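You operate a simulated robot arm through the tools that you are given. There is no shell and no other tool.

Carry out the task below with a simulated robot arm. There is one attempt and no reset: what you move stays moved.

## Task
Park the blue hose in its port, wind the slack in and lock the reel.

The check looks at the end state, three seconds after you hand in, the way a careful person would. Anything else that was tipped, shoved, dropped, spilled or broken makes it a failure.

## Robot
A 6-joint arm with a two-finger parallel gripper, fixed in place. Base frame: the origin is at the foot of the arm, x ahead of it, y to its left, z up. Readings come in mm, degrees, newtons and seconds.
Its first joint turns from -166.0 to 166.0 degrees. Payload 3.43 kg.
Tool frame: the origin (TCP) lies between the finger pads and is the grasp point; the fingertips stand 34 mm ahead of it; z points along the fingers, y is the line along which they close. Largest opening 128 mm; finger width 24, thickness 12; the body of the gripper, 48 by 130 mm, starts 96 mm behind the TCP.
Orientation is told as [roll, pitch, yaw] about the base's x, y, z axes, in that order, counted from this pose: with the fingers straight down and closing along the base's y, the tool's x points along the base's -x, its y along +y and its z along -z.

## Interface
- The arm moves only by the tool arm_command. Its arguments are lists of equal length, an entry for each row: "offset": the shift along the base's x, y, z in units of 300 mm (1.0 is 300 mm), a list of three; "angular": the turn, a rotation vector about the base's x, y, z in units of 45 degrees (1.0 is 45 degrees), a list of three. In form: {"offset": [[tx, ty, tz], ...], "angular": [[ax, ay, az], ...]}. A call has 1 to 20 rows; each row is the pose to reach, as a shift and turn from the pose commanded when the call began. "jaw" is the finger opening in mm, from 0 to 128, set as the call begins (left out, the last holds). A call with a number of a shift or a turn outside -1 to 1 is refused whole. A row lasts 0.2 s, in which the tool goes at most 50 mm and 8.6 degrees; a call with a longer step from one row to the next is refused whole, and so is a gripper value outside its range. A pose out of reach is approached as far as the arm can. The call stops where the force on the tool passes 40 N (or 10 N more than at its start, if that is more) or the arm is blocked; 0.2 s more then pass. Each finger travels about 153 mm/s and halts on what it meets, pressing with about 26 N; the grip force reading is that of the motor and also rises with nothing between the fingers. The clock runs only during rows and for 0.2 s after the last one: add rows that repeat a pose to give the fingers time. The reply holds the time, the measured pose of the TCP, the force on the tool along the base axes, the opening and the grip force, in the units named above and with some noise, with the torque about the TCP (base axes, N m) and any sound that the robot's microphone picked up.
- Cameras (640 x 400 px; columns grow to the right, rows downward): "scene" is fixed at [218.9, 650.7, 1074.5]; the picture's right is [-0.16, -0.99, 0.00], its down [0.47, -0.08, -0.88] and it looks along [0.87, -0.14, 0.48] (base axes); focal length 214 px, centre (320, 200). "wrist" rides on the gripper at [76, -11, -160] in the tool frame; the picture's right is [0.15, 0.99, 0.00], its down [-0.88, 0.13, -0.46] and it looks along [-0.45, 0.07, 0.89] (tool axes); focal length 234 px, centre (320, 200). There is no depth. A picture from a camera that has moved, and an enlarged one, comes with that camera's place and axes in the base frame and with its lens.
- camera(camera): a new picture of that camera. The clock stands still meanwhile.
- inspect(camera, box): a new picture of the part [left, top, right, bottom] of that camera's present view, enlarged. The clock stands still meanwhile.
- job_done(): hands the job in; it is judged then, once.

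Places have to be worked out from the pictures, the camera data and where the tool is seen. Open the gripper and draw the arm clear of the work before you hand the job in, unless the task says otherwise.

The tools are called after "Call:" as a command line: name --argument value ..., lists and objects as JSON in quotes. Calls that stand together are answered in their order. arm_command: Moves the arm, as the interface text tells. Its arguments: {"type":"object","properties":{"offset":{"type":"array"},"angular":{"type":"array"},"jaw":{"type":"number"}},"required":["offset","angular"]} The other tools are called the same way: camera (camera) takes a picture; inspect (camera, box) takes an enlarged picture of a part of a camera's view; job_done () hands the job in.

At the start:

```text
clock: 0.0
eef_pos: [24.1, 682.8, 835.7]
tcp_rot: [0.0, 0.0, 0.0]
force: [0.1, -0.9, 0.4]
wrist_torque: [-0.04, 0.01, -0.01]
width: 128.3
grip_force: 0.1
```

scene: 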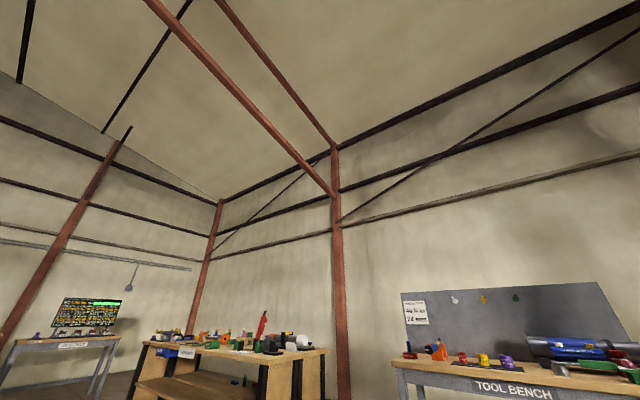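
wrist: 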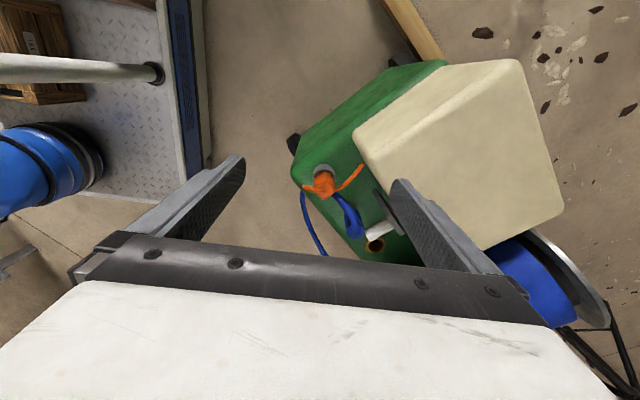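

I'll take fresh pictures from both cameras; the scene camera seems to be aimed at the ceiling and wall, while the wrist view shows a green box with a blue hose and an orange object.

Call:
camera --camera "scene"

Call:
camera --camera "wrist"

Call:
inspect --camera "wrist" --box '[240, 100, 480, 260]'

Call:
inspect --camera "scene" --box '[120, 290, 340, 400]'

```text
taken
```

scene: 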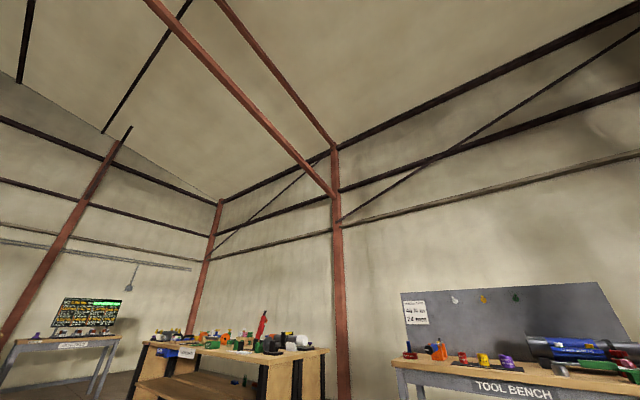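

```text
taken
camera wrist: at [-50.6, 671.1, 997.1], right [-0.15, 0.99, 0.0], down [0.88, 0.13, 0.46], along [0.45, 0.07, -0.89], focal length 234 px, centre (320, 200)
```

wrist: 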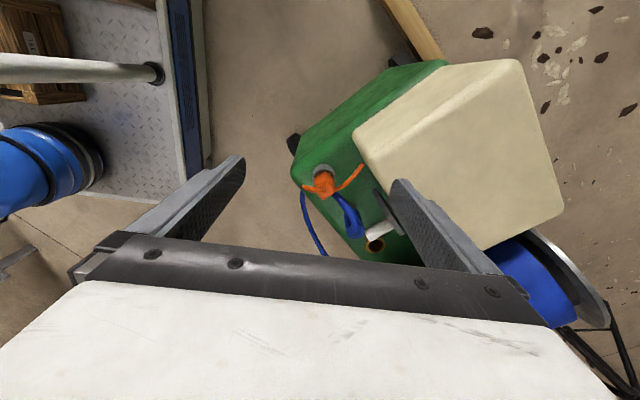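

```text
2.50 times, centred on (360, 180) of wrist
camera zoom: at [-50.6, 671.1, 997.1], right [-0.15, 0.99, 0.0], down [0.88, 0.13, 0.46], along [0.45, 0.07, -0.89], focal length 585 px, centre (220, 250)
```

zoom: 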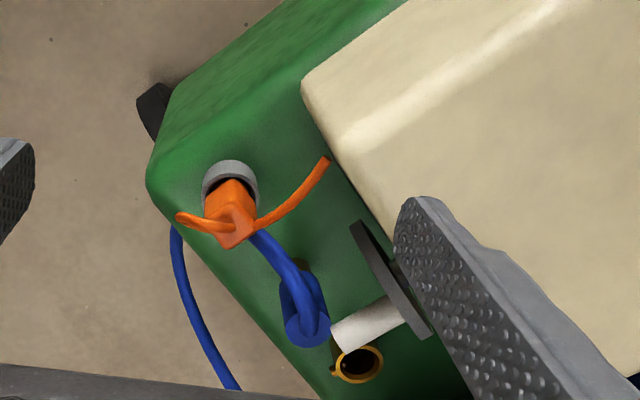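

```text
2.91 times, centred on (230, 345) of scene
camera zoom: at [218.9, 650.7, 1074.5], right [-0.16, -0.99, 0.0], down [0.47, -0.08, -0.88], along [0.87, -0.14, 0.48], focal length 624 px, centre (582, -222)
```

zoom: 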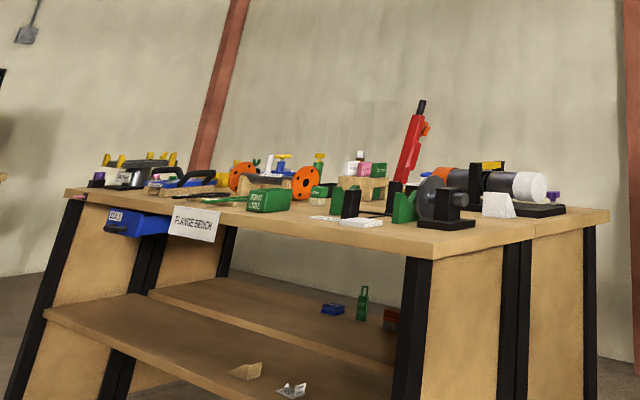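

The scene camera only shows the background, so I have to work with the wrist camera. I raise the tool 90 mm and shift it a little to get parallax on the green housing.

Call:
arm_command --offset '[[0, 0, 0.15], [0, 0, 0.3]]' --angular '[[0, 0, 0], [0, 0, 0]]'

Call:
camera --camera "wrist"

```text
clock: 0.6
eef_pos: [23.6, 680.0, 926.9]
tcp_rot: [-0.1, -0.1, 0.0]
force: [-0.5, 0.3, 0.1]
wrist_torque: [-0.03, -0.02, 0.03]
width: 128.2
grip_force: 0.0
```

```text
taken
camera wrist: at [-51.6, 670.6, 1088.3], right [-0.15, 0.99, 0.0], down [0.88, 0.13, 0.46], along [0.45, 0.07, -0.89], focal length 234 px, centre (320, 200)
```

wrist: 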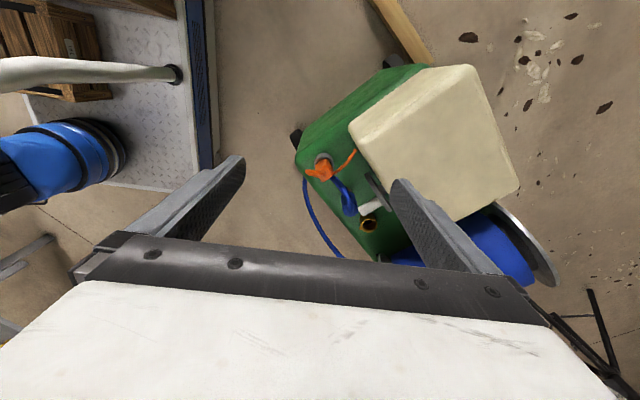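

Triangulating from the two views puts the brass port near (320, 880, 480), and the top of the cream box at about z 690. I stay high and move toward the housing so the ports come into the middle of the view.

Call:
arm_command --offset '[[0.08, 0.1, 0], [0.16, 0.2, 0], [0.24, 0.3, 0], [0.32, 0.4, 0], [0.42, 0.5, 0], [0.42, 0.5, 0]]' --angular '[[0, 0, 0], [0, 0, 0], [0, 0, 0], [0, 0, 0], [0, 0, 0], [0, 0, 0]]'

Call:
camera --camera "wrist"

```text
clock: 2.0
eef_pos: [151.7, 819.4, 920.4]
tcp_rot: [0.1, -0.1, 0.0]
force: [-0.2, -0.1, 0.2]
wrist_torque: [0.02, 0.0, 0.02]
width: 128.1
grip_force: 0.1
out of reach, approached as far as the arm can: row 5, 6
```

```text
taken
camera wrist: at [76.8, 808.2, 1081.1], right [-0.15, 0.99, 0.0], down [0.88, 0.13, 0.46], along [0.45, 0.07, -0.89], focal length 234 px, centre (320, 200)
```

wrist: 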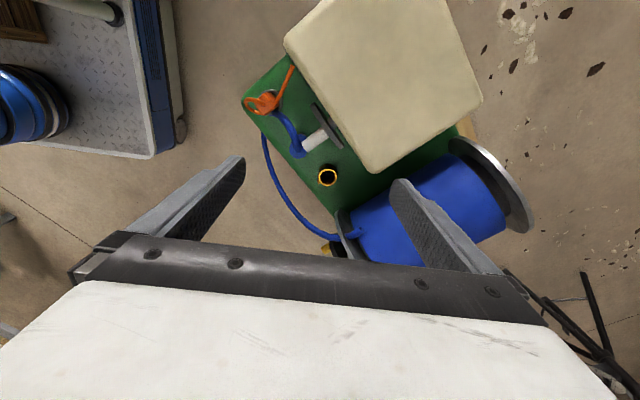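

This shows a blue reel drum with end discs beside the green housing, with the hose running from the drum past the orange part. I enlarge the area for detail.

Call:
inspect --camera "wrist" --box '[230, 50, 380, 200]'

Call:
inspect --camera "wrist" --box '[300, 120, 540, 270]'

```text
2.67 times, centred on (305, 125) of wrist
camera zoom: at [76.8, 808.2, 1081.1], right [-0.15, 0.99, 0.0], down [0.88, 0.13, 0.46], along [0.45, 0.07, -0.89], focal length 624 px, centre (360, 400)
```

zoom: 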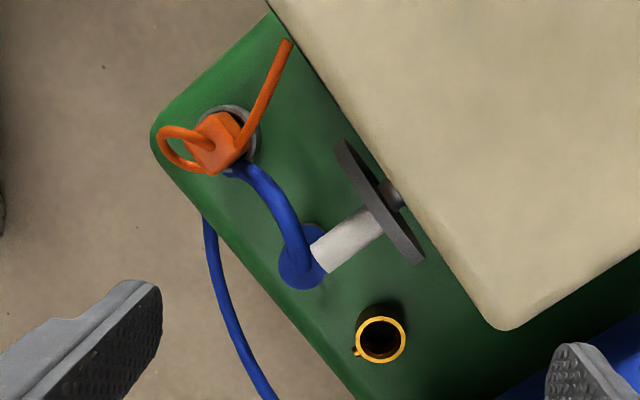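

```text
2.67 times, centred on (420, 195) of wrist
camera zoom: at [76.8, 808.2, 1081.1], right [-0.15, 0.99, 0.0], down [0.88, 0.13, 0.46], along [0.45, 0.07, -0.89], focal length 624 px, centre (53, 213)
```

zoom: 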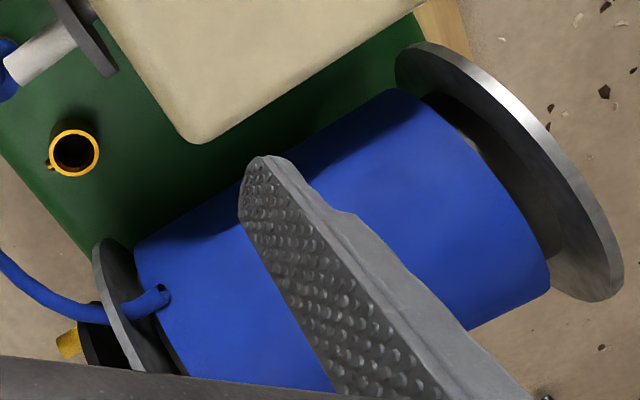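

I see a yellow-ringed tube, a blue fitting with hose and an orange part, a white crank on the cream body, and the drum with what may be a yellow lock. I yaw the tool 45° and come in lower, along the port side, for a closer view without passing over the cream box.

Call:
arm_command --offset '[[0.03, -0.06, -0.1], [0.06, -0.12, -0.2], [0.085, -0.18, -0.3], [0.11, -0.24, -0.4], [0.14, -0.3, -0.5], [0.17, -0.366, -0.6], [0.17, -0.366, -0.6]]' --angular '[[0, 0, 0.16], [0, 0, 0.33], [0, 0, 0.5], [0, 0, 0.67], [0, 0, 0.84], [0, 0, 1.0], [0, 0, 1.0]]'

Call:
camera --camera "wrist"

```text
clock: 3.6
eef_pos: [202.2, 710.3, 740.5]
tcp_rot: [0.1, 0.0, 45.2]
force: [0.2, -0.1, 1.1]
wrist_torque: [0.0, -0.02, -0.03]
width: 128.2
grip_force: 0.0
```

```text
taken
camera wrist: at [158.7, 649.3, 900.9], right [-0.8, 0.59, 0.0], down [0.53, 0.72, 0.46], along [0.27, 0.37, -0.89], focal length 234 px, centre (320, 200)
```

wrist: 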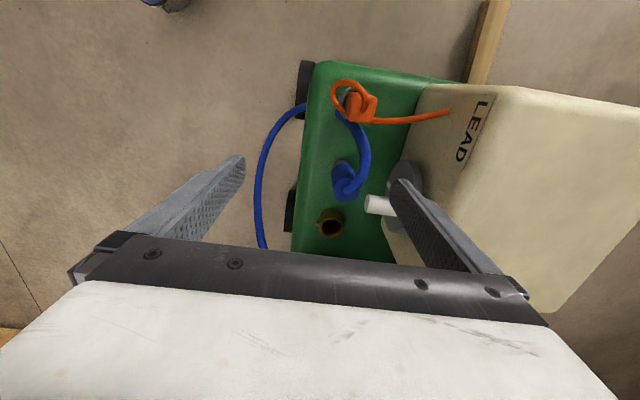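

The view is closer now and the cream body carries a "LEAD" label near the orange line. I enlarge it to understand the connectors.

Call:
inspect --camera "wrist" --box '[280, 60, 440, 160]'

Call:
inspect --camera "wrist" --box '[280, 140, 440, 260]'

Call:
inspect --camera "wrist" --box '[400, 80, 640, 240]'

```text
4.00 times, centred on (360, 110) of wrist
camera zoom: at [158.7, 649.3, 900.9], right [-0.8, 0.59, 0.0], down [0.53, 0.72, 0.46], along [0.27, 0.37, -0.89], focal length 937 px, centre (160, 560)
```

zoom: 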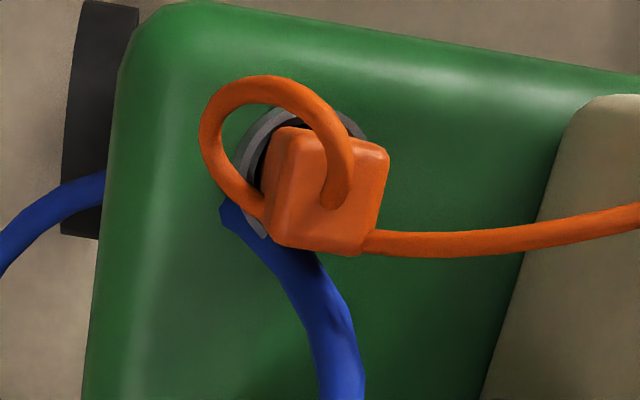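

```text
3.33 times, centred on (360, 200) of wrist
camera zoom: at [158.7, 649.3, 900.9], right [-0.8, 0.59, 0.0], down [0.53, 0.72, 0.46], along [0.27, 0.37, -0.89], focal length 781 px, centre (187, 200)
```

zoom: 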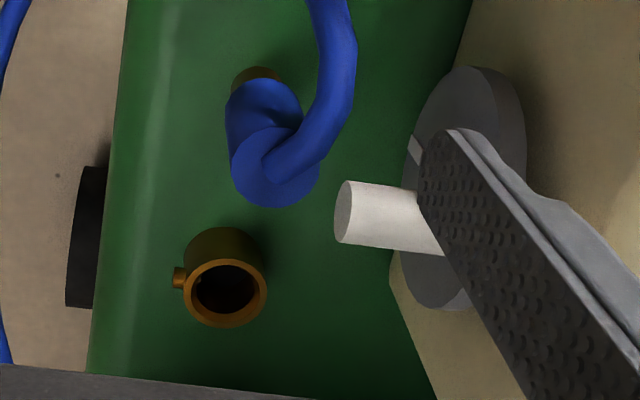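

```text
2.50 times, centred on (520, 160) of wrist
camera zoom: at [158.7, 649.3, 900.9], right [-0.8, 0.59, 0.0], down [0.53, 0.72, 0.46], along [0.27, 0.37, -0.89], focal length 585 px, centre (-180, 300)
```

zoom: 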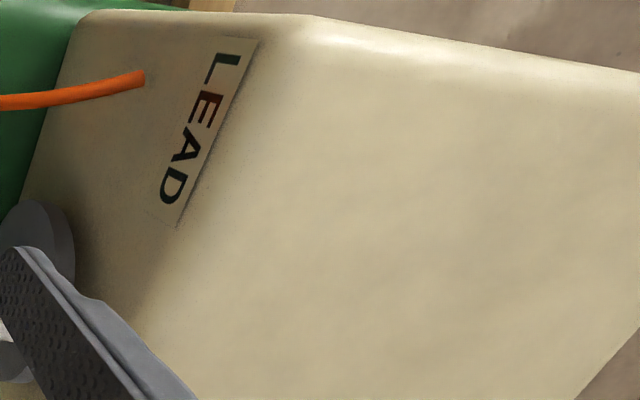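

The deck has a grey socket with an orange plug (the lead), a brass stub holding a blue cap with the hose, and an empty brass tube with a side lug. I turn the tool a further 90° in two calls to view it all from the outer side of the deck.

Call:
arm_command --offset '[[0.05, 0.015, 0], [0.1, 0.03, 0], [0.15, 0.045, 0], [0.2, 0.06, 0], [0.25, 0.075, 0], [0.3, 0.09, 0]]' --angular '[[0, 0, 0.16], [0, 0, 0.33], [0, 0, 0.5], [0, 0, 0.67], [0, 0, 0.84], [0, 0, 1.0]]'

Call:
arm_command --offset '[[0.05, 0.015, 0], [0.1, 0.03, 0], [0.15, 0.045, 0], [0.2, 0.06, 0], [0.25, 0.075, 0], [0.3, 0.09, 0], [0.3, 0.09, 0]]' --angular '[[0, 0, 0.16], [0, 0, 0.33], [0, 0, 0.5], [0, 0, 0.67], [0, 0, 0.84], [0, 0, 1.0], [0, 0, 1.0]]'

Call:
camera --camera "wrist"

```text
clock: 5.0
eef_pos: [292.8, 737.1, 738.3]
tcp_rot: [-0.1, 0.0, 90.2]
force: [0.4, 1.6, 0.4]
wrist_torque: [0.03, 0.01, 0.03]
width: 128.1
grip_force: 0.0
```

```text
clock: 6.6
eef_pos: [383.3, 764.2, 737.6]
tcp_rot: [0.0, 0.0, 135.1]
force: [-0.2, -0.5, 0.5]
wrist_torque: [-0.01, -0.03, 0.01]
width: 128.1
grip_force: 0.2
```

```text
taken
camera wrist: at [445.5, 718.3, 899.5], right [-0.59, -0.8, 0.0], down [-0.72, 0.53, 0.46], along [-0.37, 0.27, -0.89], focal length 234 px, centre (320, 200)
```

wrist: 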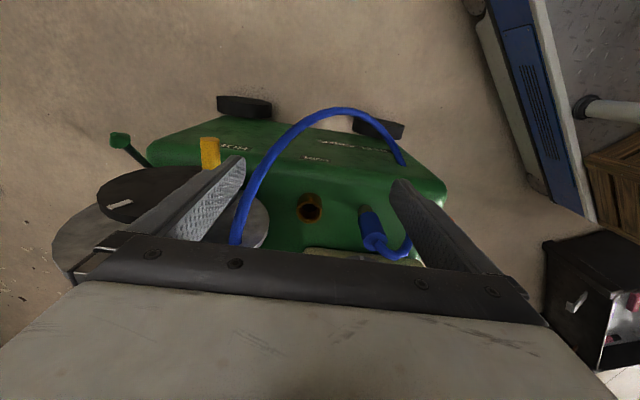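

The outer face of the deck now shows text labels, plus a yellow peg and a green-knobbed lever by the reel. I enlarge these.

Call:
inspect --camera "wrist" --box '[200, 110, 420, 250]'

Call:
inspect --camera "wrist" --box '[50, 110, 290, 260]'

Call:
inspect --camera "wrist" --box '[210, 120, 310, 180]'

Call:
inspect --camera "wrist" --box '[290, 120, 420, 190]'

```text
2.86 times, centred on (310, 180) of wrist
camera zoom: at [445.5, 718.3, 899.5], right [-0.59, -0.8, 0.0], down [-0.72, 0.53, 0.46], along [-0.37, 0.27, -0.89], focal length 669 px, centre (349, 257)
```

zoom: 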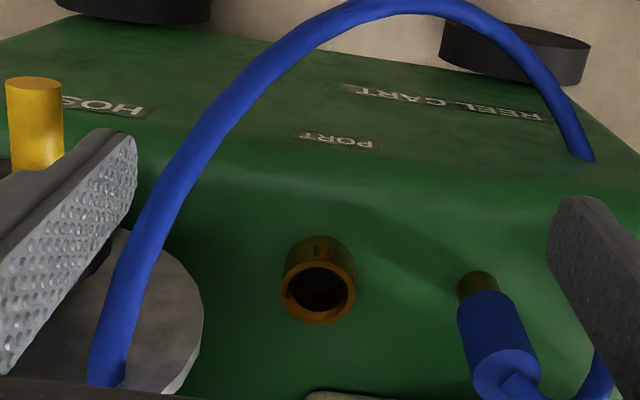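

```text
2.67 times, centred on (170, 185) of wrist
camera zoom: at [445.5, 718.3, 899.5], right [-0.59, -0.8, 0.0], down [-0.72, 0.53, 0.46], along [-0.37, 0.27, -0.89], focal length 624 px, centre (720, 240)
```

zoom: 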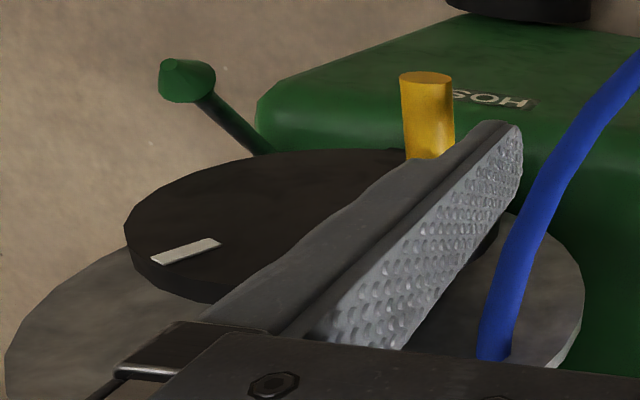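

```text
6.40 times, centred on (260, 150) of wrist
camera zoom: at [445.5, 718.3, 899.5], right [-0.59, -0.8, 0.0], down [-0.72, 0.53, 0.46], along [-0.37, 0.27, -0.89], focal length 1499 px, centre (704, 520)
```

zoom: 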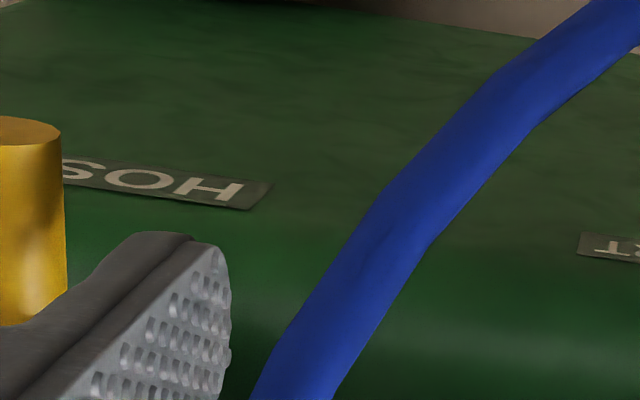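

```text
4.92 times, centred on (355, 155) of wrist
camera zoom: at [445.5, 718.3, 899.5], right [-0.59, -0.8, 0.0], down [-0.72, 0.53, 0.46], along [-0.37, 0.27, -0.89], focal length 1153 px, centre (148, 422)
```

zoom: 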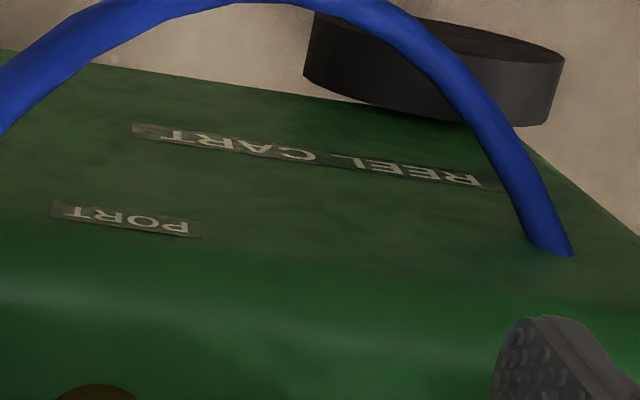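

Labels read "REEL CART", "PORT" (by the empty brass tube) and "HOSE" (by the reel with the yellow peg and green-knobbed lever), while the cream box is the LEAD side. The empty port mouth triangulates to about (288, 857, 540) and the top of the blue plug to (211, 783, 597). Next I tilt the tool 25° to look more from the side.

Call:
arm_command --offset '[[0.014, -0.035, -0.07], [0.028, -0.07, -0.14], [0.042, -0.105, -0.21], [0.057, -0.14, -0.283], [0.057, -0.14, -0.283]]' --angular '[[0.1, 0.1, 0], [0.2, 0.2, 0], [0.3, 0.3, 0], [0.393, 0.393, 0], [0.393, 0.393, 0]]'

Call:
camera --camera "wrist"

```text
clock: 7.8
eef_pos: [401.5, 720.0, 651.6]
tcp_rot: [0.1, -25.1, 135.0]
force: [-0.3, -0.5, -0.1]
wrist_torque: [-0.02, 0.01, 0.03]
width: 127.6
grip_force: 0.1
```

```text
taken
camera wrist: at [506.8, 631.6, 766.1], right [-0.61, -0.79, -0.06], down [-0.52, 0.34, 0.79], along [-0.6, 0.51, -0.62], focal length 234 px, centre (320, 200)
```

wrist: 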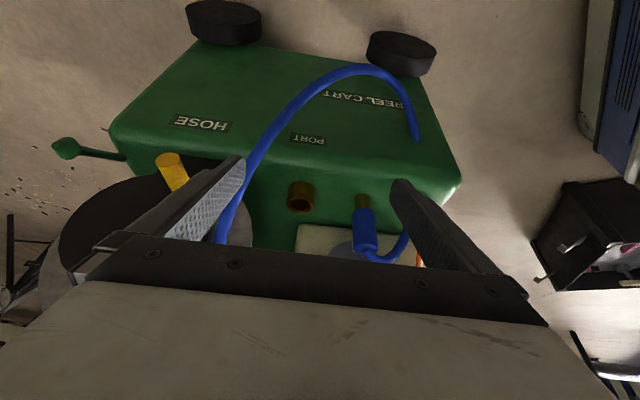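

The picture is upside-down relative to the world, but the port, plug, peg and lever are all visible. I enlarge these.

Call:
inspect --camera "wrist" --box '[270, 130, 450, 270]'

Call:
inspect --camera "wrist" --box '[30, 90, 270, 250]'

```text
2.86 times, centred on (360, 200) of wrist
camera zoom: at [506.8, 631.6, 766.1], right [-0.61, -0.79, -0.06], down [-0.52, 0.34, 0.79], along [-0.6, 0.51, -0.62], focal length 669 px, centre (206, 200)
```

zoom: 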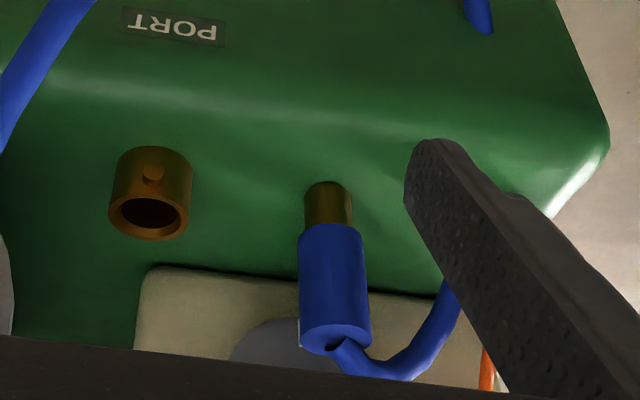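

```text
2.50 times, centred on (150, 170) of wrist
camera zoom: at [506.8, 631.6, 766.1], right [-0.61, -0.79, -0.06], down [-0.52, 0.34, 0.79], along [-0.6, 0.51, -0.62], focal length 585 px, centre (745, 275)
```

zoom: 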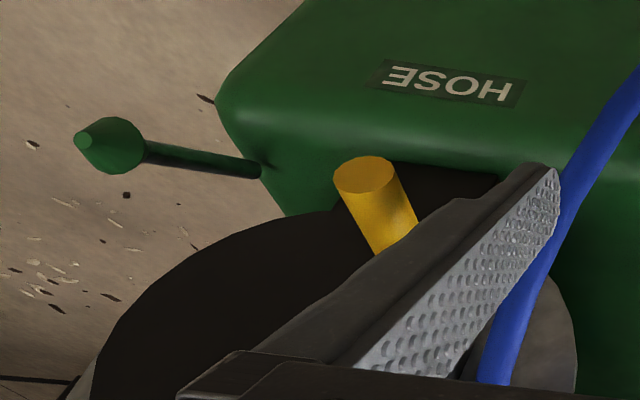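

The plug stands upright with a brass spigot on the deck, and the port has a side lug facing outward. I swing the tool to yaw 90°, keeping the tilt, for a close view of the plug and the grommet from the robot side.

Call:
arm_command --offset '[[-0.1, -0.04, 0.06], [-0.2, -0.075, 0.07], [-0.3, -0.11, 0.07], [-0.4, -0.15, 0.07], [-0.5, -0.19, 0.07], [-0.59, -0.223, 0.06], [-0.59, -0.223, 0.06]]' --angular '[[0, 0, -0.16], [0, 0, -0.33], [0, 0, -0.5], [0, 0, -0.67], [0, 0, -0.84], [0, 0, -1.0], [0, 0, -1.0]]'

Call:
camera --camera "wrist"

```text
clock: 9.4
eef_pos: [223.7, 656.3, 671.7]
tcp_rot: [-0.1, -25.0, 90.0]
force: [-0.2, 0.4, -0.3]
wrist_torque: [0.01, 0.04, -0.02]
width: 127.9
grip_force: 0.0
```

```text
taken
camera wrist: at [235.3, 520.3, 785.3], right [-0.99, -0.13, -0.06], down [-0.13, 0.6, 0.79], along [-0.07, 0.79, -0.62], focal length 234 px, centre (320, 200)
```

wrist: 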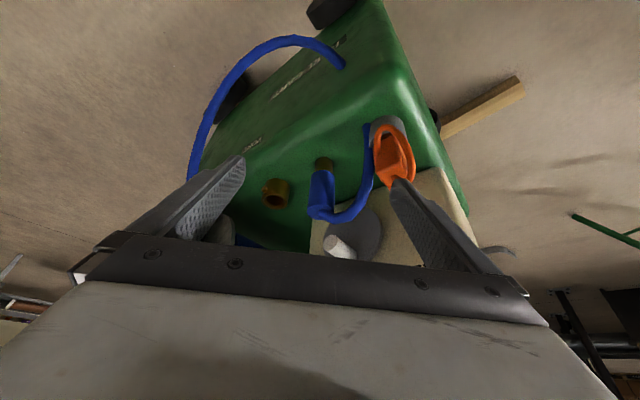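

Call:
inspect --camera "wrist" --box '[290, 100, 430, 260]'

Call:
inspect --camera "wrist" --box '[240, 140, 360, 230]'

```text
2.50 times, centred on (360, 180) of wrist
camera zoom: at [235.3, 520.3, 785.3], right [-0.99, -0.13, -0.06], down [-0.13, 0.6, 0.79], along [-0.07, 0.79, -0.62], focal length 585 px, centre (220, 250)
```

zoom: 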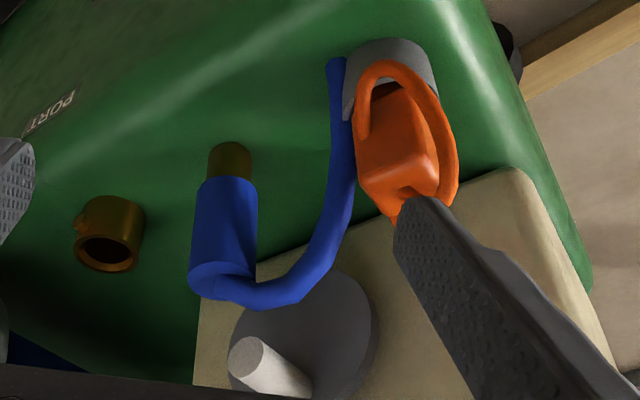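

```text
4.44 times, centred on (300, 185) of wrist
camera zoom: at [235.3, 520.3, 785.3], right [-0.99, -0.13, -0.06], down [-0.13, 0.6, 0.79], along [-0.07, 0.79, -0.62], focal length 1041 px, centre (409, 267)
```

zoom: 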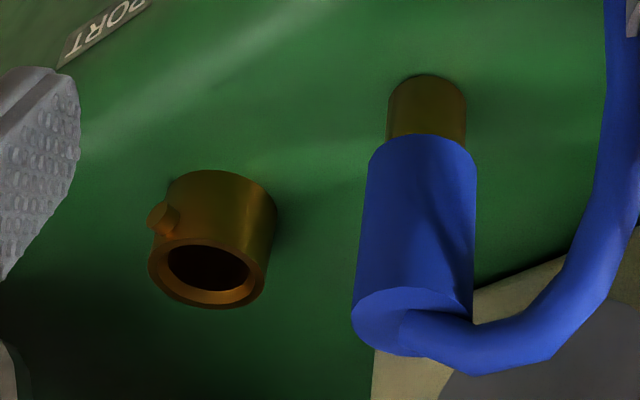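

The white LEAD crank handle ends near (193, 798, 635), almost above the plug, so the gripper has to keep to the outer (+v) side of it. The yellow peg on the reel disc is near (477, 881, 582). I now take a view of the reel, disc and green lever from the robot side.

Call:
arm_command --offset '[[0.06, 0.02, 0.1], [0.14, 0.05, 0.2], [0.24, 0.09, 0.3], [0.34, 0.13, 0.38], [0.44, 0.163, 0.38], [0.44, 0.163, 0.38]]' --angular '[[0, 0, -0.13], [0, 0, -0.26], [0, 0, -0.4], [0, 0, -0.53], [0, 0, -0.667], [0, 0, -0.667]]'

Call:
camera --camera "wrist"

```text
clock: 10.8
eef_pos: [356.0, 704.5, 786.9]
tcp_rot: [0.0, -25.0, 60.0]
force: [0.1, -0.4, 0.1]
wrist_torque: [0.0, 0.0, 0.0]
width: 127.7
grip_force: 0.2
```

```text
taken
camera wrist: at [297.2, 580.9, 901.2], right [-0.92, 0.38, -0.06], down [0.19, 0.59, 0.79], along [0.34, 0.71, -0.62], focal length 234 px, centre (320, 200)
```

wrist: 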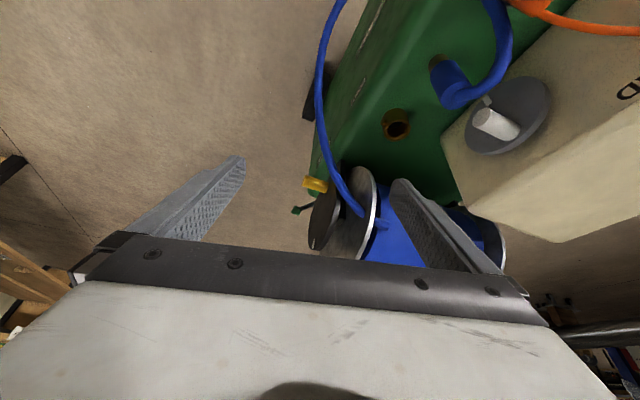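

Call:
inspect --camera "wrist" --box '[280, 140, 430, 270]'

Call:
inspect --camera "wrist" --box '[360, 0, 620, 200]'

```text
3.08 times, centred on (355, 205) of wrist
camera zoom: at [297.2, 580.9, 901.2], right [-0.92, 0.38, -0.06], down [0.19, 0.59, 0.79], along [0.34, 0.71, -0.62], focal length 720 px, centre (212, 185)
```

zoom: 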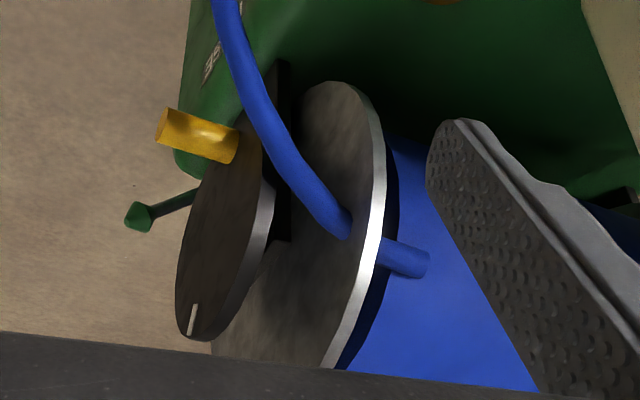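

```text
2.00 times, centred on (490, 100) of wrist
camera zoom: at [297.2, 580.9, 901.2], right [-0.92, 0.38, -0.06], down [0.19, 0.59, 0.79], along [0.34, 0.71, -0.62], focal length 468 px, centre (-20, 400)
```

zoom: 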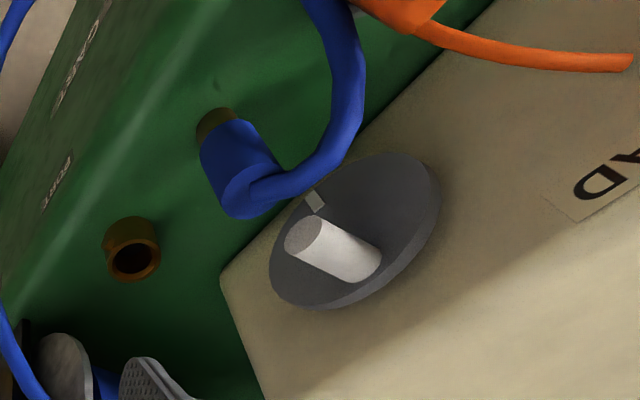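

The reel flange triangulates to a centre near u=997 with about 100 mm radius, close to the port, so I keep the gripper tilted outward and use a yaw of about 125°. I rotate there with the jaw at 64 mm, ending above and outside the plug.

Call:
arm_command --offset '[[-0.03, 0.008, -0.02], [-0.06, 0.016, -0.04], [-0.09, 0.024, -0.06], [-0.12, 0.032, -0.08], [-0.15, 0.04, -0.1], [-0.187, 0.05, -0.133]]' --angular '[[0, 0, 0.16], [0, 0, 0.33], [0, 0, 0.5], [0, 0, 0.67], [0, 0, 0.84], [0, 0, 1.0]]' --jaw 64

Call:
arm_command --offset '[[-0.06, 0.02, -0.05], [-0.12, 0.04, -0.1], [-0.18, 0.06, -0.16], [-0.2, 0.07, -0.2], [-0.2, 0.07, -0.2]]' --angular '[[0, 0, 0.15], [0, 0, 0.3], [0, 0, 0.444], [0, 0, 0.444], [0, 0, 0.444]]'

Call:
camera --camera "wrist"

```text
clock: 12.2
eef_pos: [300.3, 718.4, 746.0]
tcp_rot: [0.0, -25.1, 105.1]
force: [0.6, 0.6, 0.6]
wrist_torque: [-0.01, -0.01, 0.01]
width: 63.9
grip_force: 0.1
```

```text
clock: 13.4
eef_pos: [239.3, 738.7, 684.9]
tcp_rot: [0.0, -25.1, 125.0]
force: [0.0, -0.6, -0.4]
wrist_torque: [-0.01, -0.02, -0.03]
width: 63.9
grip_force: 0.0
```

```text
taken
camera wrist: at [327.9, 634.1, 799.5], right [-0.73, -0.68, -0.06], down [-0.45, 0.42, 0.79], along [-0.5, 0.6, -0.62], focal length 234 px, centre (320, 200)
```

wrist: 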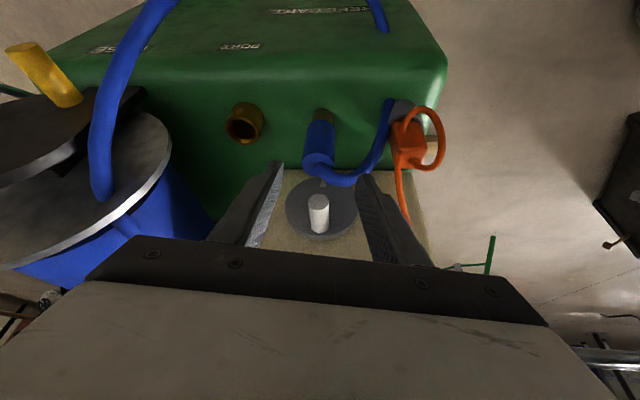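

The plug lies right ahead of the open fingers. I enlarge to check the hose path, the plug details and finger clearance before going in.

Call:
inspect --camera "wrist" --box '[220, 80, 460, 240]'

Call:
inspect --camera "wrist" --box '[0, 20, 220, 280]'

```text
2.50 times, centred on (340, 160) of wrist
camera zoom: at [327.9, 634.1, 799.5], right [-0.73, -0.68, -0.06], down [-0.45, 0.42, 0.79], along [-0.5, 0.6, -0.62], focal length 585 px, centre (270, 300)
```

zoom: 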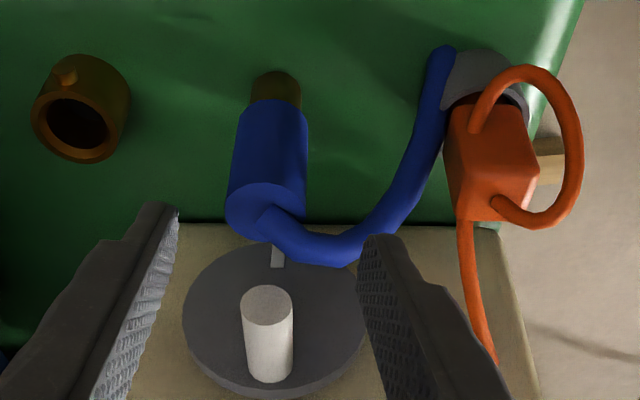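

```text
1.54 times, centred on (110, 150) of wrist
camera zoom: at [327.9, 634.1, 799.5], right [-0.73, -0.68, -0.06], down [-0.45, 0.42, 0.79], along [-0.5, 0.6, -0.62], focal length 360 px, centre (643, 277)
```

zoom: 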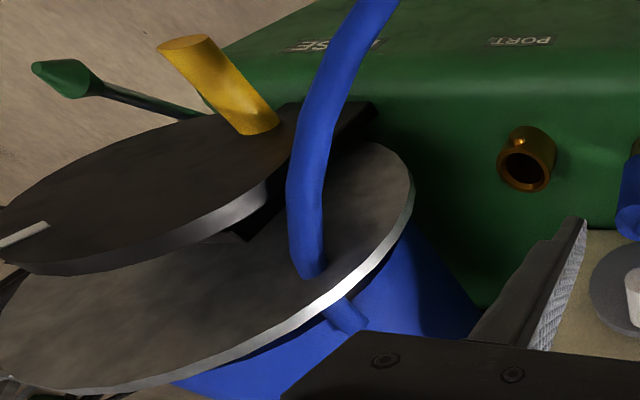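

Clearances look fine: at the finger's position the hose runs about 10 mm to the inner side. I advance along the tool axis to straddle the plug body at z≈578, without closing yet.

Call:
arm_command --offset '[[-0.0167, 0.0273, -0.0713], [-0.0333, 0.0547, -0.1425], [-0.05, 0.082, -0.2138], [-0.0667, 0.1094, -0.285], [-0.0833, 0.1367, -0.3563], [-0.0833, 0.1367, -0.3563]]' --angular '[[0, 0, 0], [0, 0, 0], [0, 0, 0], [0, 0, 0], [0, 0, 0], [0, 0, 0]]'

Call:
camera --camera "wrist"

Call:
inspect --camera "wrist" --box '[220, 100, 420, 260]'

```text
clock: 14.8
eef_pos: [215.1, 781.4, 578.5]
tcp_rot: [0.1, -25.0, 124.8]
force: [0.7, 0.9, -1.1]
wrist_torque: [0.01, -0.02, -0.02]
width: 64.1
grip_force: 0.0
```

```text
taken
camera wrist: at [303.7, 676.0, 692.1], right [-0.73, -0.68, -0.06], down [-0.45, 0.42, 0.79], along [-0.5, 0.61, -0.62], focal length 234 px, centre (320, 200)
```

wrist: 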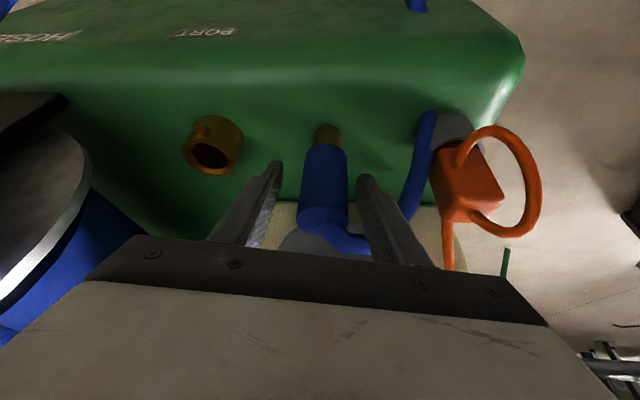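

```text
2.50 times, centred on (320, 180) of wrist
camera zoom: at [303.7, 676.0, 692.1], right [-0.73, -0.68, -0.06], down [-0.45, 0.42, 0.79], along [-0.5, 0.61, -0.62], focal length 585 px, centre (320, 250)
```

zoom: 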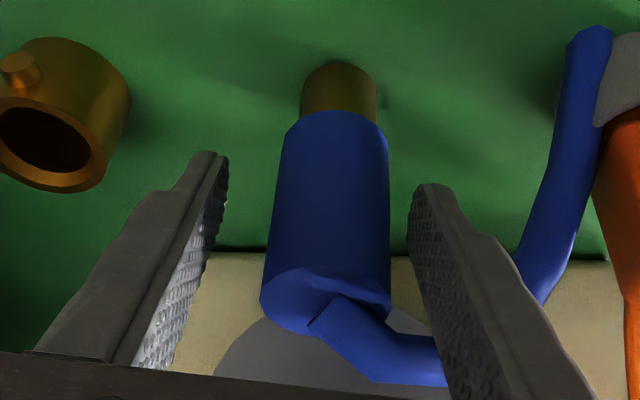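

The plug sits centred between the fingers with the hose clear. I close the jaw on it.

Call:
arm_command --offset '[[0, 0, 0], [0, 0, 0], [0, 0, 0]]' --angular '[[0, 0, 0], [0, 0, 0], [0, 0, 0]]' --jaw 20

Call:
inspect --camera "wrist" --box '[220, 100, 420, 260]'

```text
clock: 15.6
eef_pos: [216.0, 781.6, 578.6]
tcp_rot: [0.0, -25.1, 125.0]
force: [0.8, 2.2, 3.2]
wrist_torque: [0.12, -0.07, -0.02]
width: 37.2
grip_force: 26.4
```

```text
2.50 times, centred on (320, 180) of wrist
camera zoom: at [303.6, 675.9, 692.5], right [-0.73, -0.68, -0.06], down [-0.45, 0.42, 0.79], along [-0.5, 0.61, -0.62], focal length 585 px, centre (320, 250)
```

zoom: 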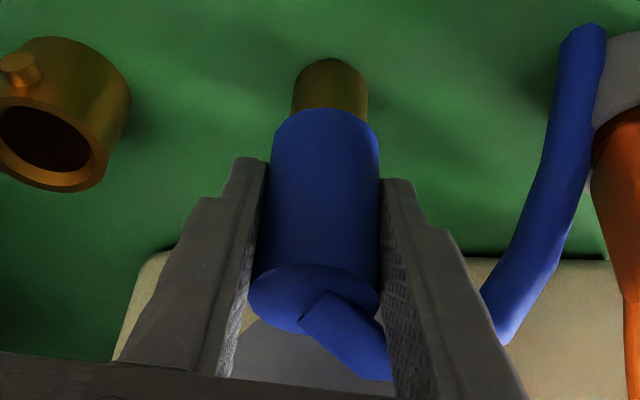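

The plug is gripped at 37.2 mm. I lift it 12 mm to see whether the spigot is free of the deck.

Call:
arm_command --offset '[[0, 0, 0.015], [0, 0, 0.03], [0, 0, 0.04], [0, 0, 0.04]]' --angular '[[0, 0, 0], [0, 0, 0], [0, 0, 0], [0, 0, 0]]'

Call:
inspect --camera "wrist" --box '[220, 100, 420, 260]'

```text
clock: 16.6
eef_pos: [214.2, 780.7, 591.7]
tcp_rot: [0.1, -25.0, 124.9]
force: [-0.9, -1.1, -1.5]
wrist_torque: [-0.01, 0.01, -0.01]
width: 37.1
grip_force: 25.5
```

```text
2.50 times, centred on (320, 180) of wrist
camera zoom: at [302.7, 675.5, 705.0], right [-0.73, -0.68, -0.06], down [-0.45, 0.42, 0.79], along [-0.5, 0.6, -0.62], focal length 585 px, centre (320, 250)
```

zoom: 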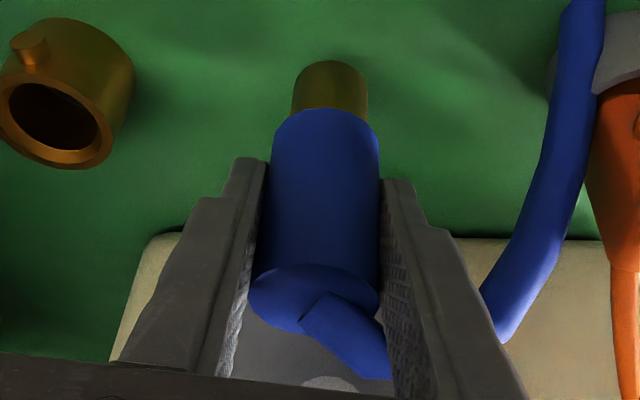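

The spigot came up with the plug; it was standing free on the deck and is about 31 mm long. Over several views the port mouth averages (287, 857.7, 536.5). I move the plug outward from the white crank handle first, then raise it.

Call:
arm_command --offset '[[0.03, -0.027, 0.01], [0.063, -0.053, 0.03], [0.075, -0.053, 0.1], [0.087, -0.053, 0.16], [0.087, -0.053, 0.16]]' --angular '[[0, 0, 0], [0, 0, 0], [0, 0, 0], [0, 0, 0], [0, 0, 0]]'

Call:
camera --camera "wrist"

```text
clock: 17.8
eef_pos: [239.2, 765.8, 639.5]
tcp_rot: [0.0, -24.9, 125.1]
force: [0.4, 0.3, -1.3]
wrist_torque: [-0.05, 0.0, 0.01]
width: 37.1
grip_force: 26.0
```

```text
taken
camera wrist: at [327.2, 659.9, 753.1], right [-0.73, -0.68, -0.06], down [-0.45, 0.42, 0.79], along [-0.5, 0.6, -0.62], focal length 234 px, centre (320, 200)
```

wrist: 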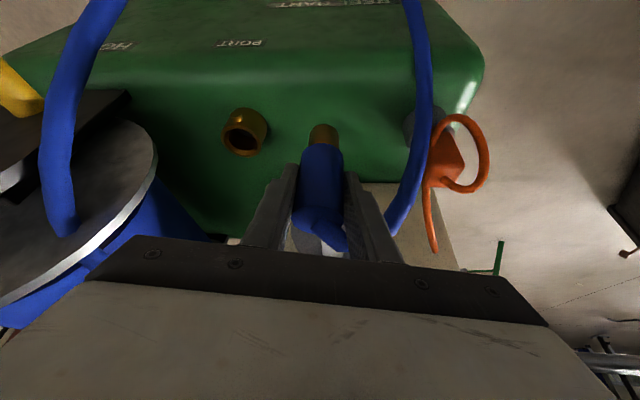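

The hose turns out to be one continuous slack line hanging over the front edge of the deck. I carry the plug at this height to above the port.

Call:
arm_command --offset '[[0.033, 0.06, 0.003], [0.066, 0.12, 0.003], [0.099, 0.18, 0.003], [0.132, 0.24, 0.003], [0.165, 0.298, 0.003], [0.165, 0.298, 0.003]]' --angular '[[0, 0, 0], [0, 0, 0], [0, 0, 0], [0, 0, 0], [0, 0, 0], [0, 0, 0]]'

Call:
camera --camera "wrist"

Call:
inspect --camera "wrist" --box '[240, 80, 400, 240]'

```text
clock: 19.2
eef_pos: [290.7, 854.7, 640.4]
tcp_rot: [0.1, -25.0, 125.0]
force: [0.3, -0.8, -2.4]
wrist_torque: [0.01, 0.0, 0.03]
width: 37.1
grip_force: 25.1
```

```text
taken
camera wrist: at [378.7, 749.4, 753.8], right [-0.73, -0.68, -0.06], down [-0.45, 0.42, 0.79], along [-0.5, 0.61, -0.62], focal length 234 px, centre (320, 200)
```

wrist: 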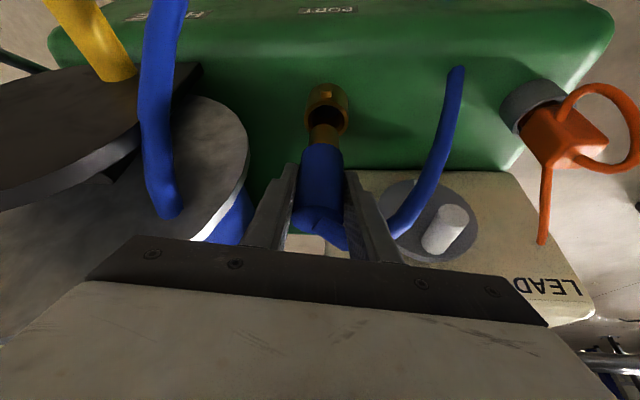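

```text
2.50 times, centred on (320, 160) of wrist
camera zoom: at [378.7, 749.4, 753.8], right [-0.73, -0.68, -0.06], down [-0.45, 0.42, 0.79], along [-0.5, 0.61, -0.62], focal length 585 px, centre (320, 300)
```

zoom: 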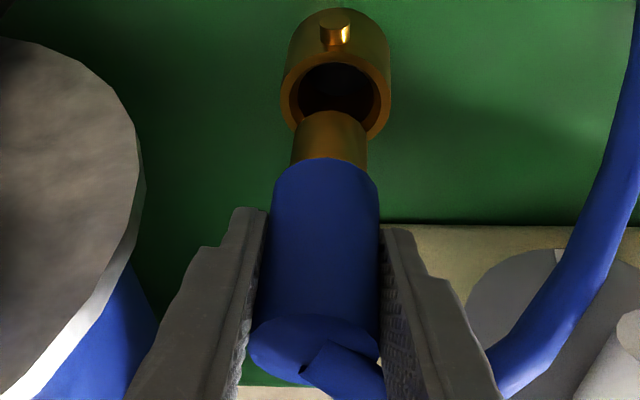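

Predicted and observed positions agree within about 1–2 mm. I lower until the spigot end is just above the rim to compare them directly.

Call:
arm_command --offset '[[0, 0, -0.03], [0, 0, -0.06], [0, 0, -0.075], [0, 0, -0.075]]' --angular '[[0, 0, 0], [0, 0, 0], [0, 0, 0], [0, 0, 0]]'

Call:
inspect --camera "wrist" --box '[280, 90, 380, 170]'

```text
clock: 20.2
eef_pos: [288.9, 854.4, 616.7]
tcp_rot: [0.1, -24.9, 124.9]
force: [-0.8, -0.7, -1.9]
wrist_torque: [0.0, -0.02, -0.02]
width: 37.0
grip_force: 26.0
```

```text
5.00 times, centred on (330, 130) of wrist
camera zoom: at [378.0, 749.7, 730.3], right [-0.73, -0.68, -0.06], down [-0.45, 0.42, 0.79], along [-0.5, 0.6, -0.62], focal length 1171 px, centre (270, 550)
```

zoom: 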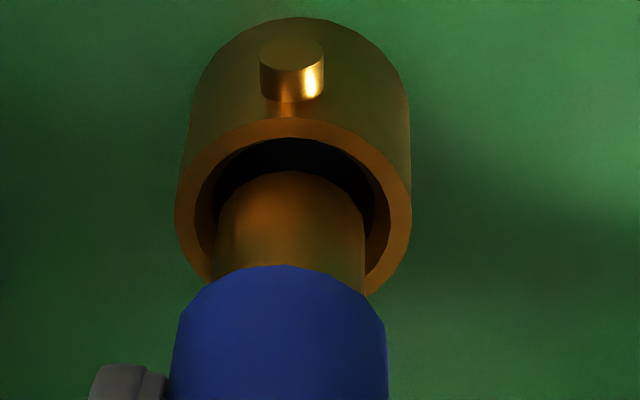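

The spigot end and the bore line up to within about 1 mm, with several mm of clearance. I lower it into the port in small steps.

Call:
arm_command --offset '[[0, 0, -0.02], [0, 0, -0.04], [0, 0, -0.06], [0, 0, -0.08], [0, 0, -0.093], [0, 0, -0.093]]' --angular '[[0, 0, 0], [0, 0, 0], [0, 0, 0], [0, 0, 0], [0, 0, 0], [0, 0, 0]]'

Call:
camera --camera "wrist"

Call:
inspect --camera "wrist" --box '[240, 100, 400, 220]'

```text
clock: 21.6
eef_pos: [289.3, 855.8, 588.7]
tcp_rot: [0.0, -25.0, 125.0]
force: [0.2, 0.4, -0.9]
wrist_torque: [0.0, -0.02, 0.02]
width: 37.2
grip_force: 26.1
```

```text
taken
camera wrist: at [377.9, 750.1, 703.0], right [-0.73, -0.68, -0.06], down [-0.45, 0.42, 0.79], along [-0.5, 0.61, -0.62], focal length 234 px, centre (320, 200)
```

wrist: 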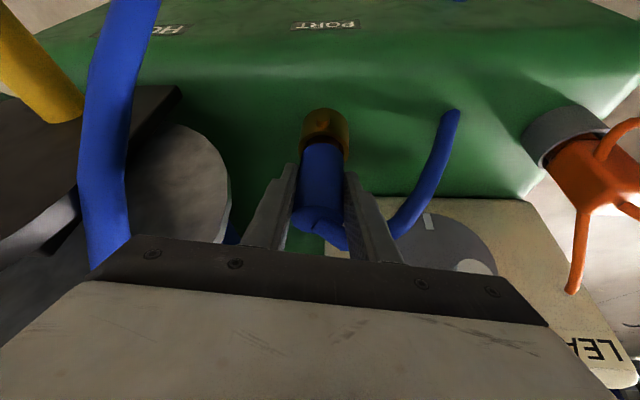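

```text
3.33 times, centred on (320, 160) of wrist
camera zoom: at [377.9, 750.1, 703.0], right [-0.73, -0.68, -0.06], down [-0.45, 0.42, 0.79], along [-0.5, 0.61, -0.62], focal length 781 px, centre (320, 333)
```

zoom: 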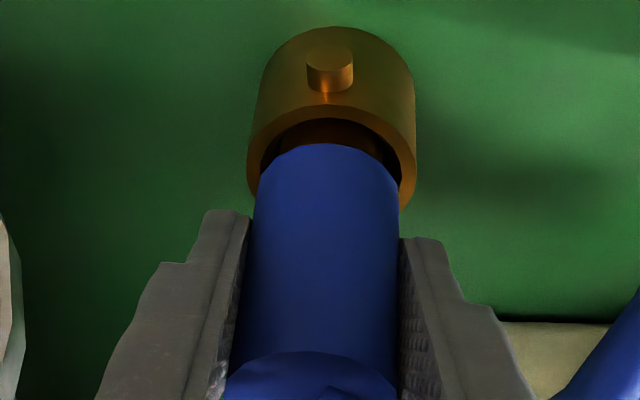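

Spigot is in the bore with no side force. I lower the last few millimetres until it seats.

Call:
arm_command --offset '[[0, 0, -0.01], [0, 0, -0.02], [0, 0, -0.027], [0, 0, -0.027]]' --angular '[[0, 0, 0], [0, 0, 0], [0, 0, 0], [0, 0, 0]]'

Call:
inspect --camera "wrist" --box '[240, 100, 400, 220]'

```text
clock: 22.6
eef_pos: [289.3, 855.1, 584.0]
tcp_rot: [-0.1, -25.0, 125.0]
force: [0.7, -2.0, 10.8]
wrist_torque: [-0.09, -0.09, -0.02]
width: 37.0
grip_force: 25.7
```

```text
3.33 times, centred on (320, 160) of wrist
camera zoom: at [377.9, 749.7, 696.4], right [-0.73, -0.68, -0.06], down [-0.45, 0.42, 0.79], along [-0.5, 0.61, -0.61], focal length 781 px, centre (320, 333)
```

zoom: 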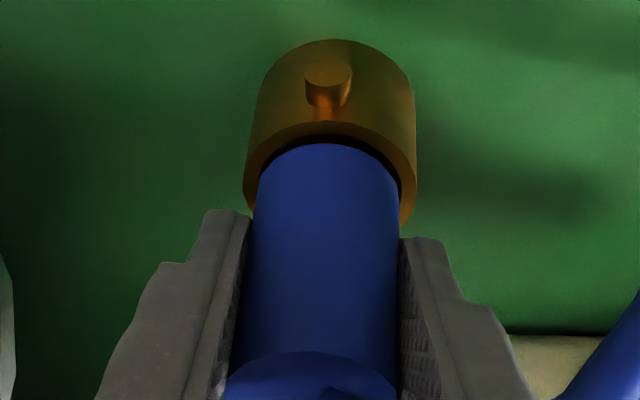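

It made contact with about 11 N at z≈584. I press slightly further to see whether it moves deeper or clicks.

Call:
arm_command --offset '[[0, 0, -0.006], [0, 0, -0.012], [0, 0, -0.012]]' --angular '[[0, 0, 0], [0, 0, 0], [0, 0, 0]]'

Call:
inspect --camera "wrist" --box '[280, 110, 380, 190]'

```text
clock: 23.3
eef_pos: [289.9, 855.3, 581.8]
tcp_rot: [-0.2, -25.3, 125.1]
force: [-1.4, -3.4, 9.4]
wrist_torque: [-0.28, 0.16, -0.01]
width: 36.9
grip_force: 26.3
stopped in row 3: the force on the tool passed its limit at 42 N (the readings are from after the stop); the commanded pose is now the measured one
```

```text
5.00 times, centred on (330, 150) of wrist
camera zoom: at [377.9, 749.9, 695.4], right [-0.74, -0.67, -0.07], down [-0.45, 0.42, 0.79], along [-0.5, 0.61, -0.61], focal length 1171 px, centre (270, 450)
```

zoom: 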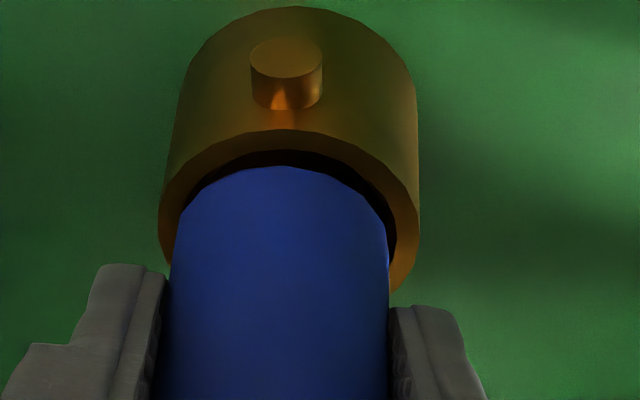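

It met a hard stop. The blue body seems offset about 1–2 mm from the port centre, so the body edge may be catching on the rim. I back off a few mm and correct the offset before pressing again.

Call:
arm_command --offset '[[0, 0, 0.013], [0, -0.007, 0.02], [0, -0.007, 0.02]]' --angular '[[0, 0, 0], [0, 0, 0], [0, 0, 0]]'

Call:
inspect --camera "wrist" --box '[280, 110, 380, 190]'

```text
clock: 24.1
eef_pos: [290.5, 852.5, 587.1]
tcp_rot: [-0.2, -25.4, 124.9]
force: [-0.3, -0.1, 1.0]
wrist_torque: [0.01, 0.02, 0.0]
width: 36.9
grip_force: 25.5
```

```text
5.00 times, centred on (330, 150) of wrist
camera zoom: at [377.9, 747.9, 700.8], right [-0.74, -0.67, -0.07], down [-0.45, 0.42, 0.79], along [-0.5, 0.61, -0.61], focal length 1171 px, centre (270, 450)
```

zoom: 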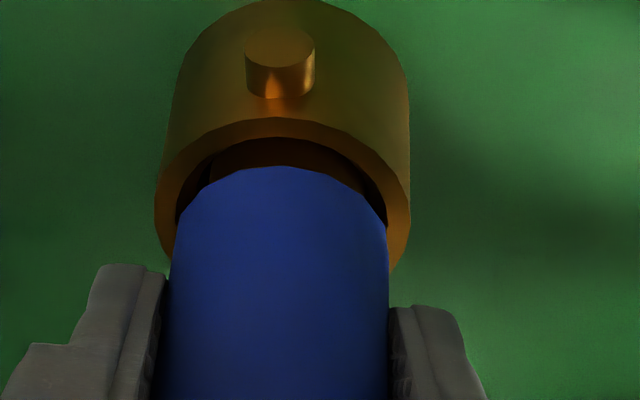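

The offset looks corrected. I lower gently again to feel where contact happens.

Call:
arm_command --offset '[[0, 0, -0.005], [0, 0, -0.01], [0, 0, -0.014], [0, 0, -0.014]]' --angular '[[0, 0, 0], [0, 0, 0], [0, 0, 0], [0, 0, 0]]'

Call:
inspect --camera "wrist" --box '[280, 110, 380, 190]'

```text
clock: 25.1
eef_pos: [289.1, 853.8, 582.9]
tcp_rot: [-0.2, -25.3, 124.9]
force: [-0.1, -0.2, -1.1]
wrist_torque: [-0.04, -0.03, 0.01]
width: 36.9
grip_force: 25.9
```

```text
5.00 times, centred on (330, 150) of wrist
camera zoom: at [378.1, 747.9, 696.0], right [-0.73, -0.68, -0.06], down [-0.45, 0.42, 0.79], along [-0.5, 0.61, -0.61], focal length 1171 px, centre (270, 450)
```

zoom: 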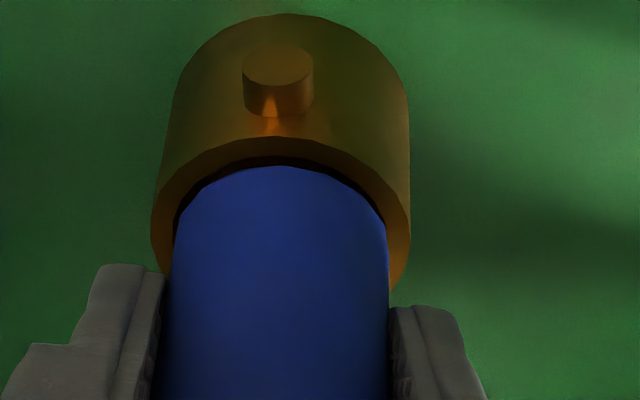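

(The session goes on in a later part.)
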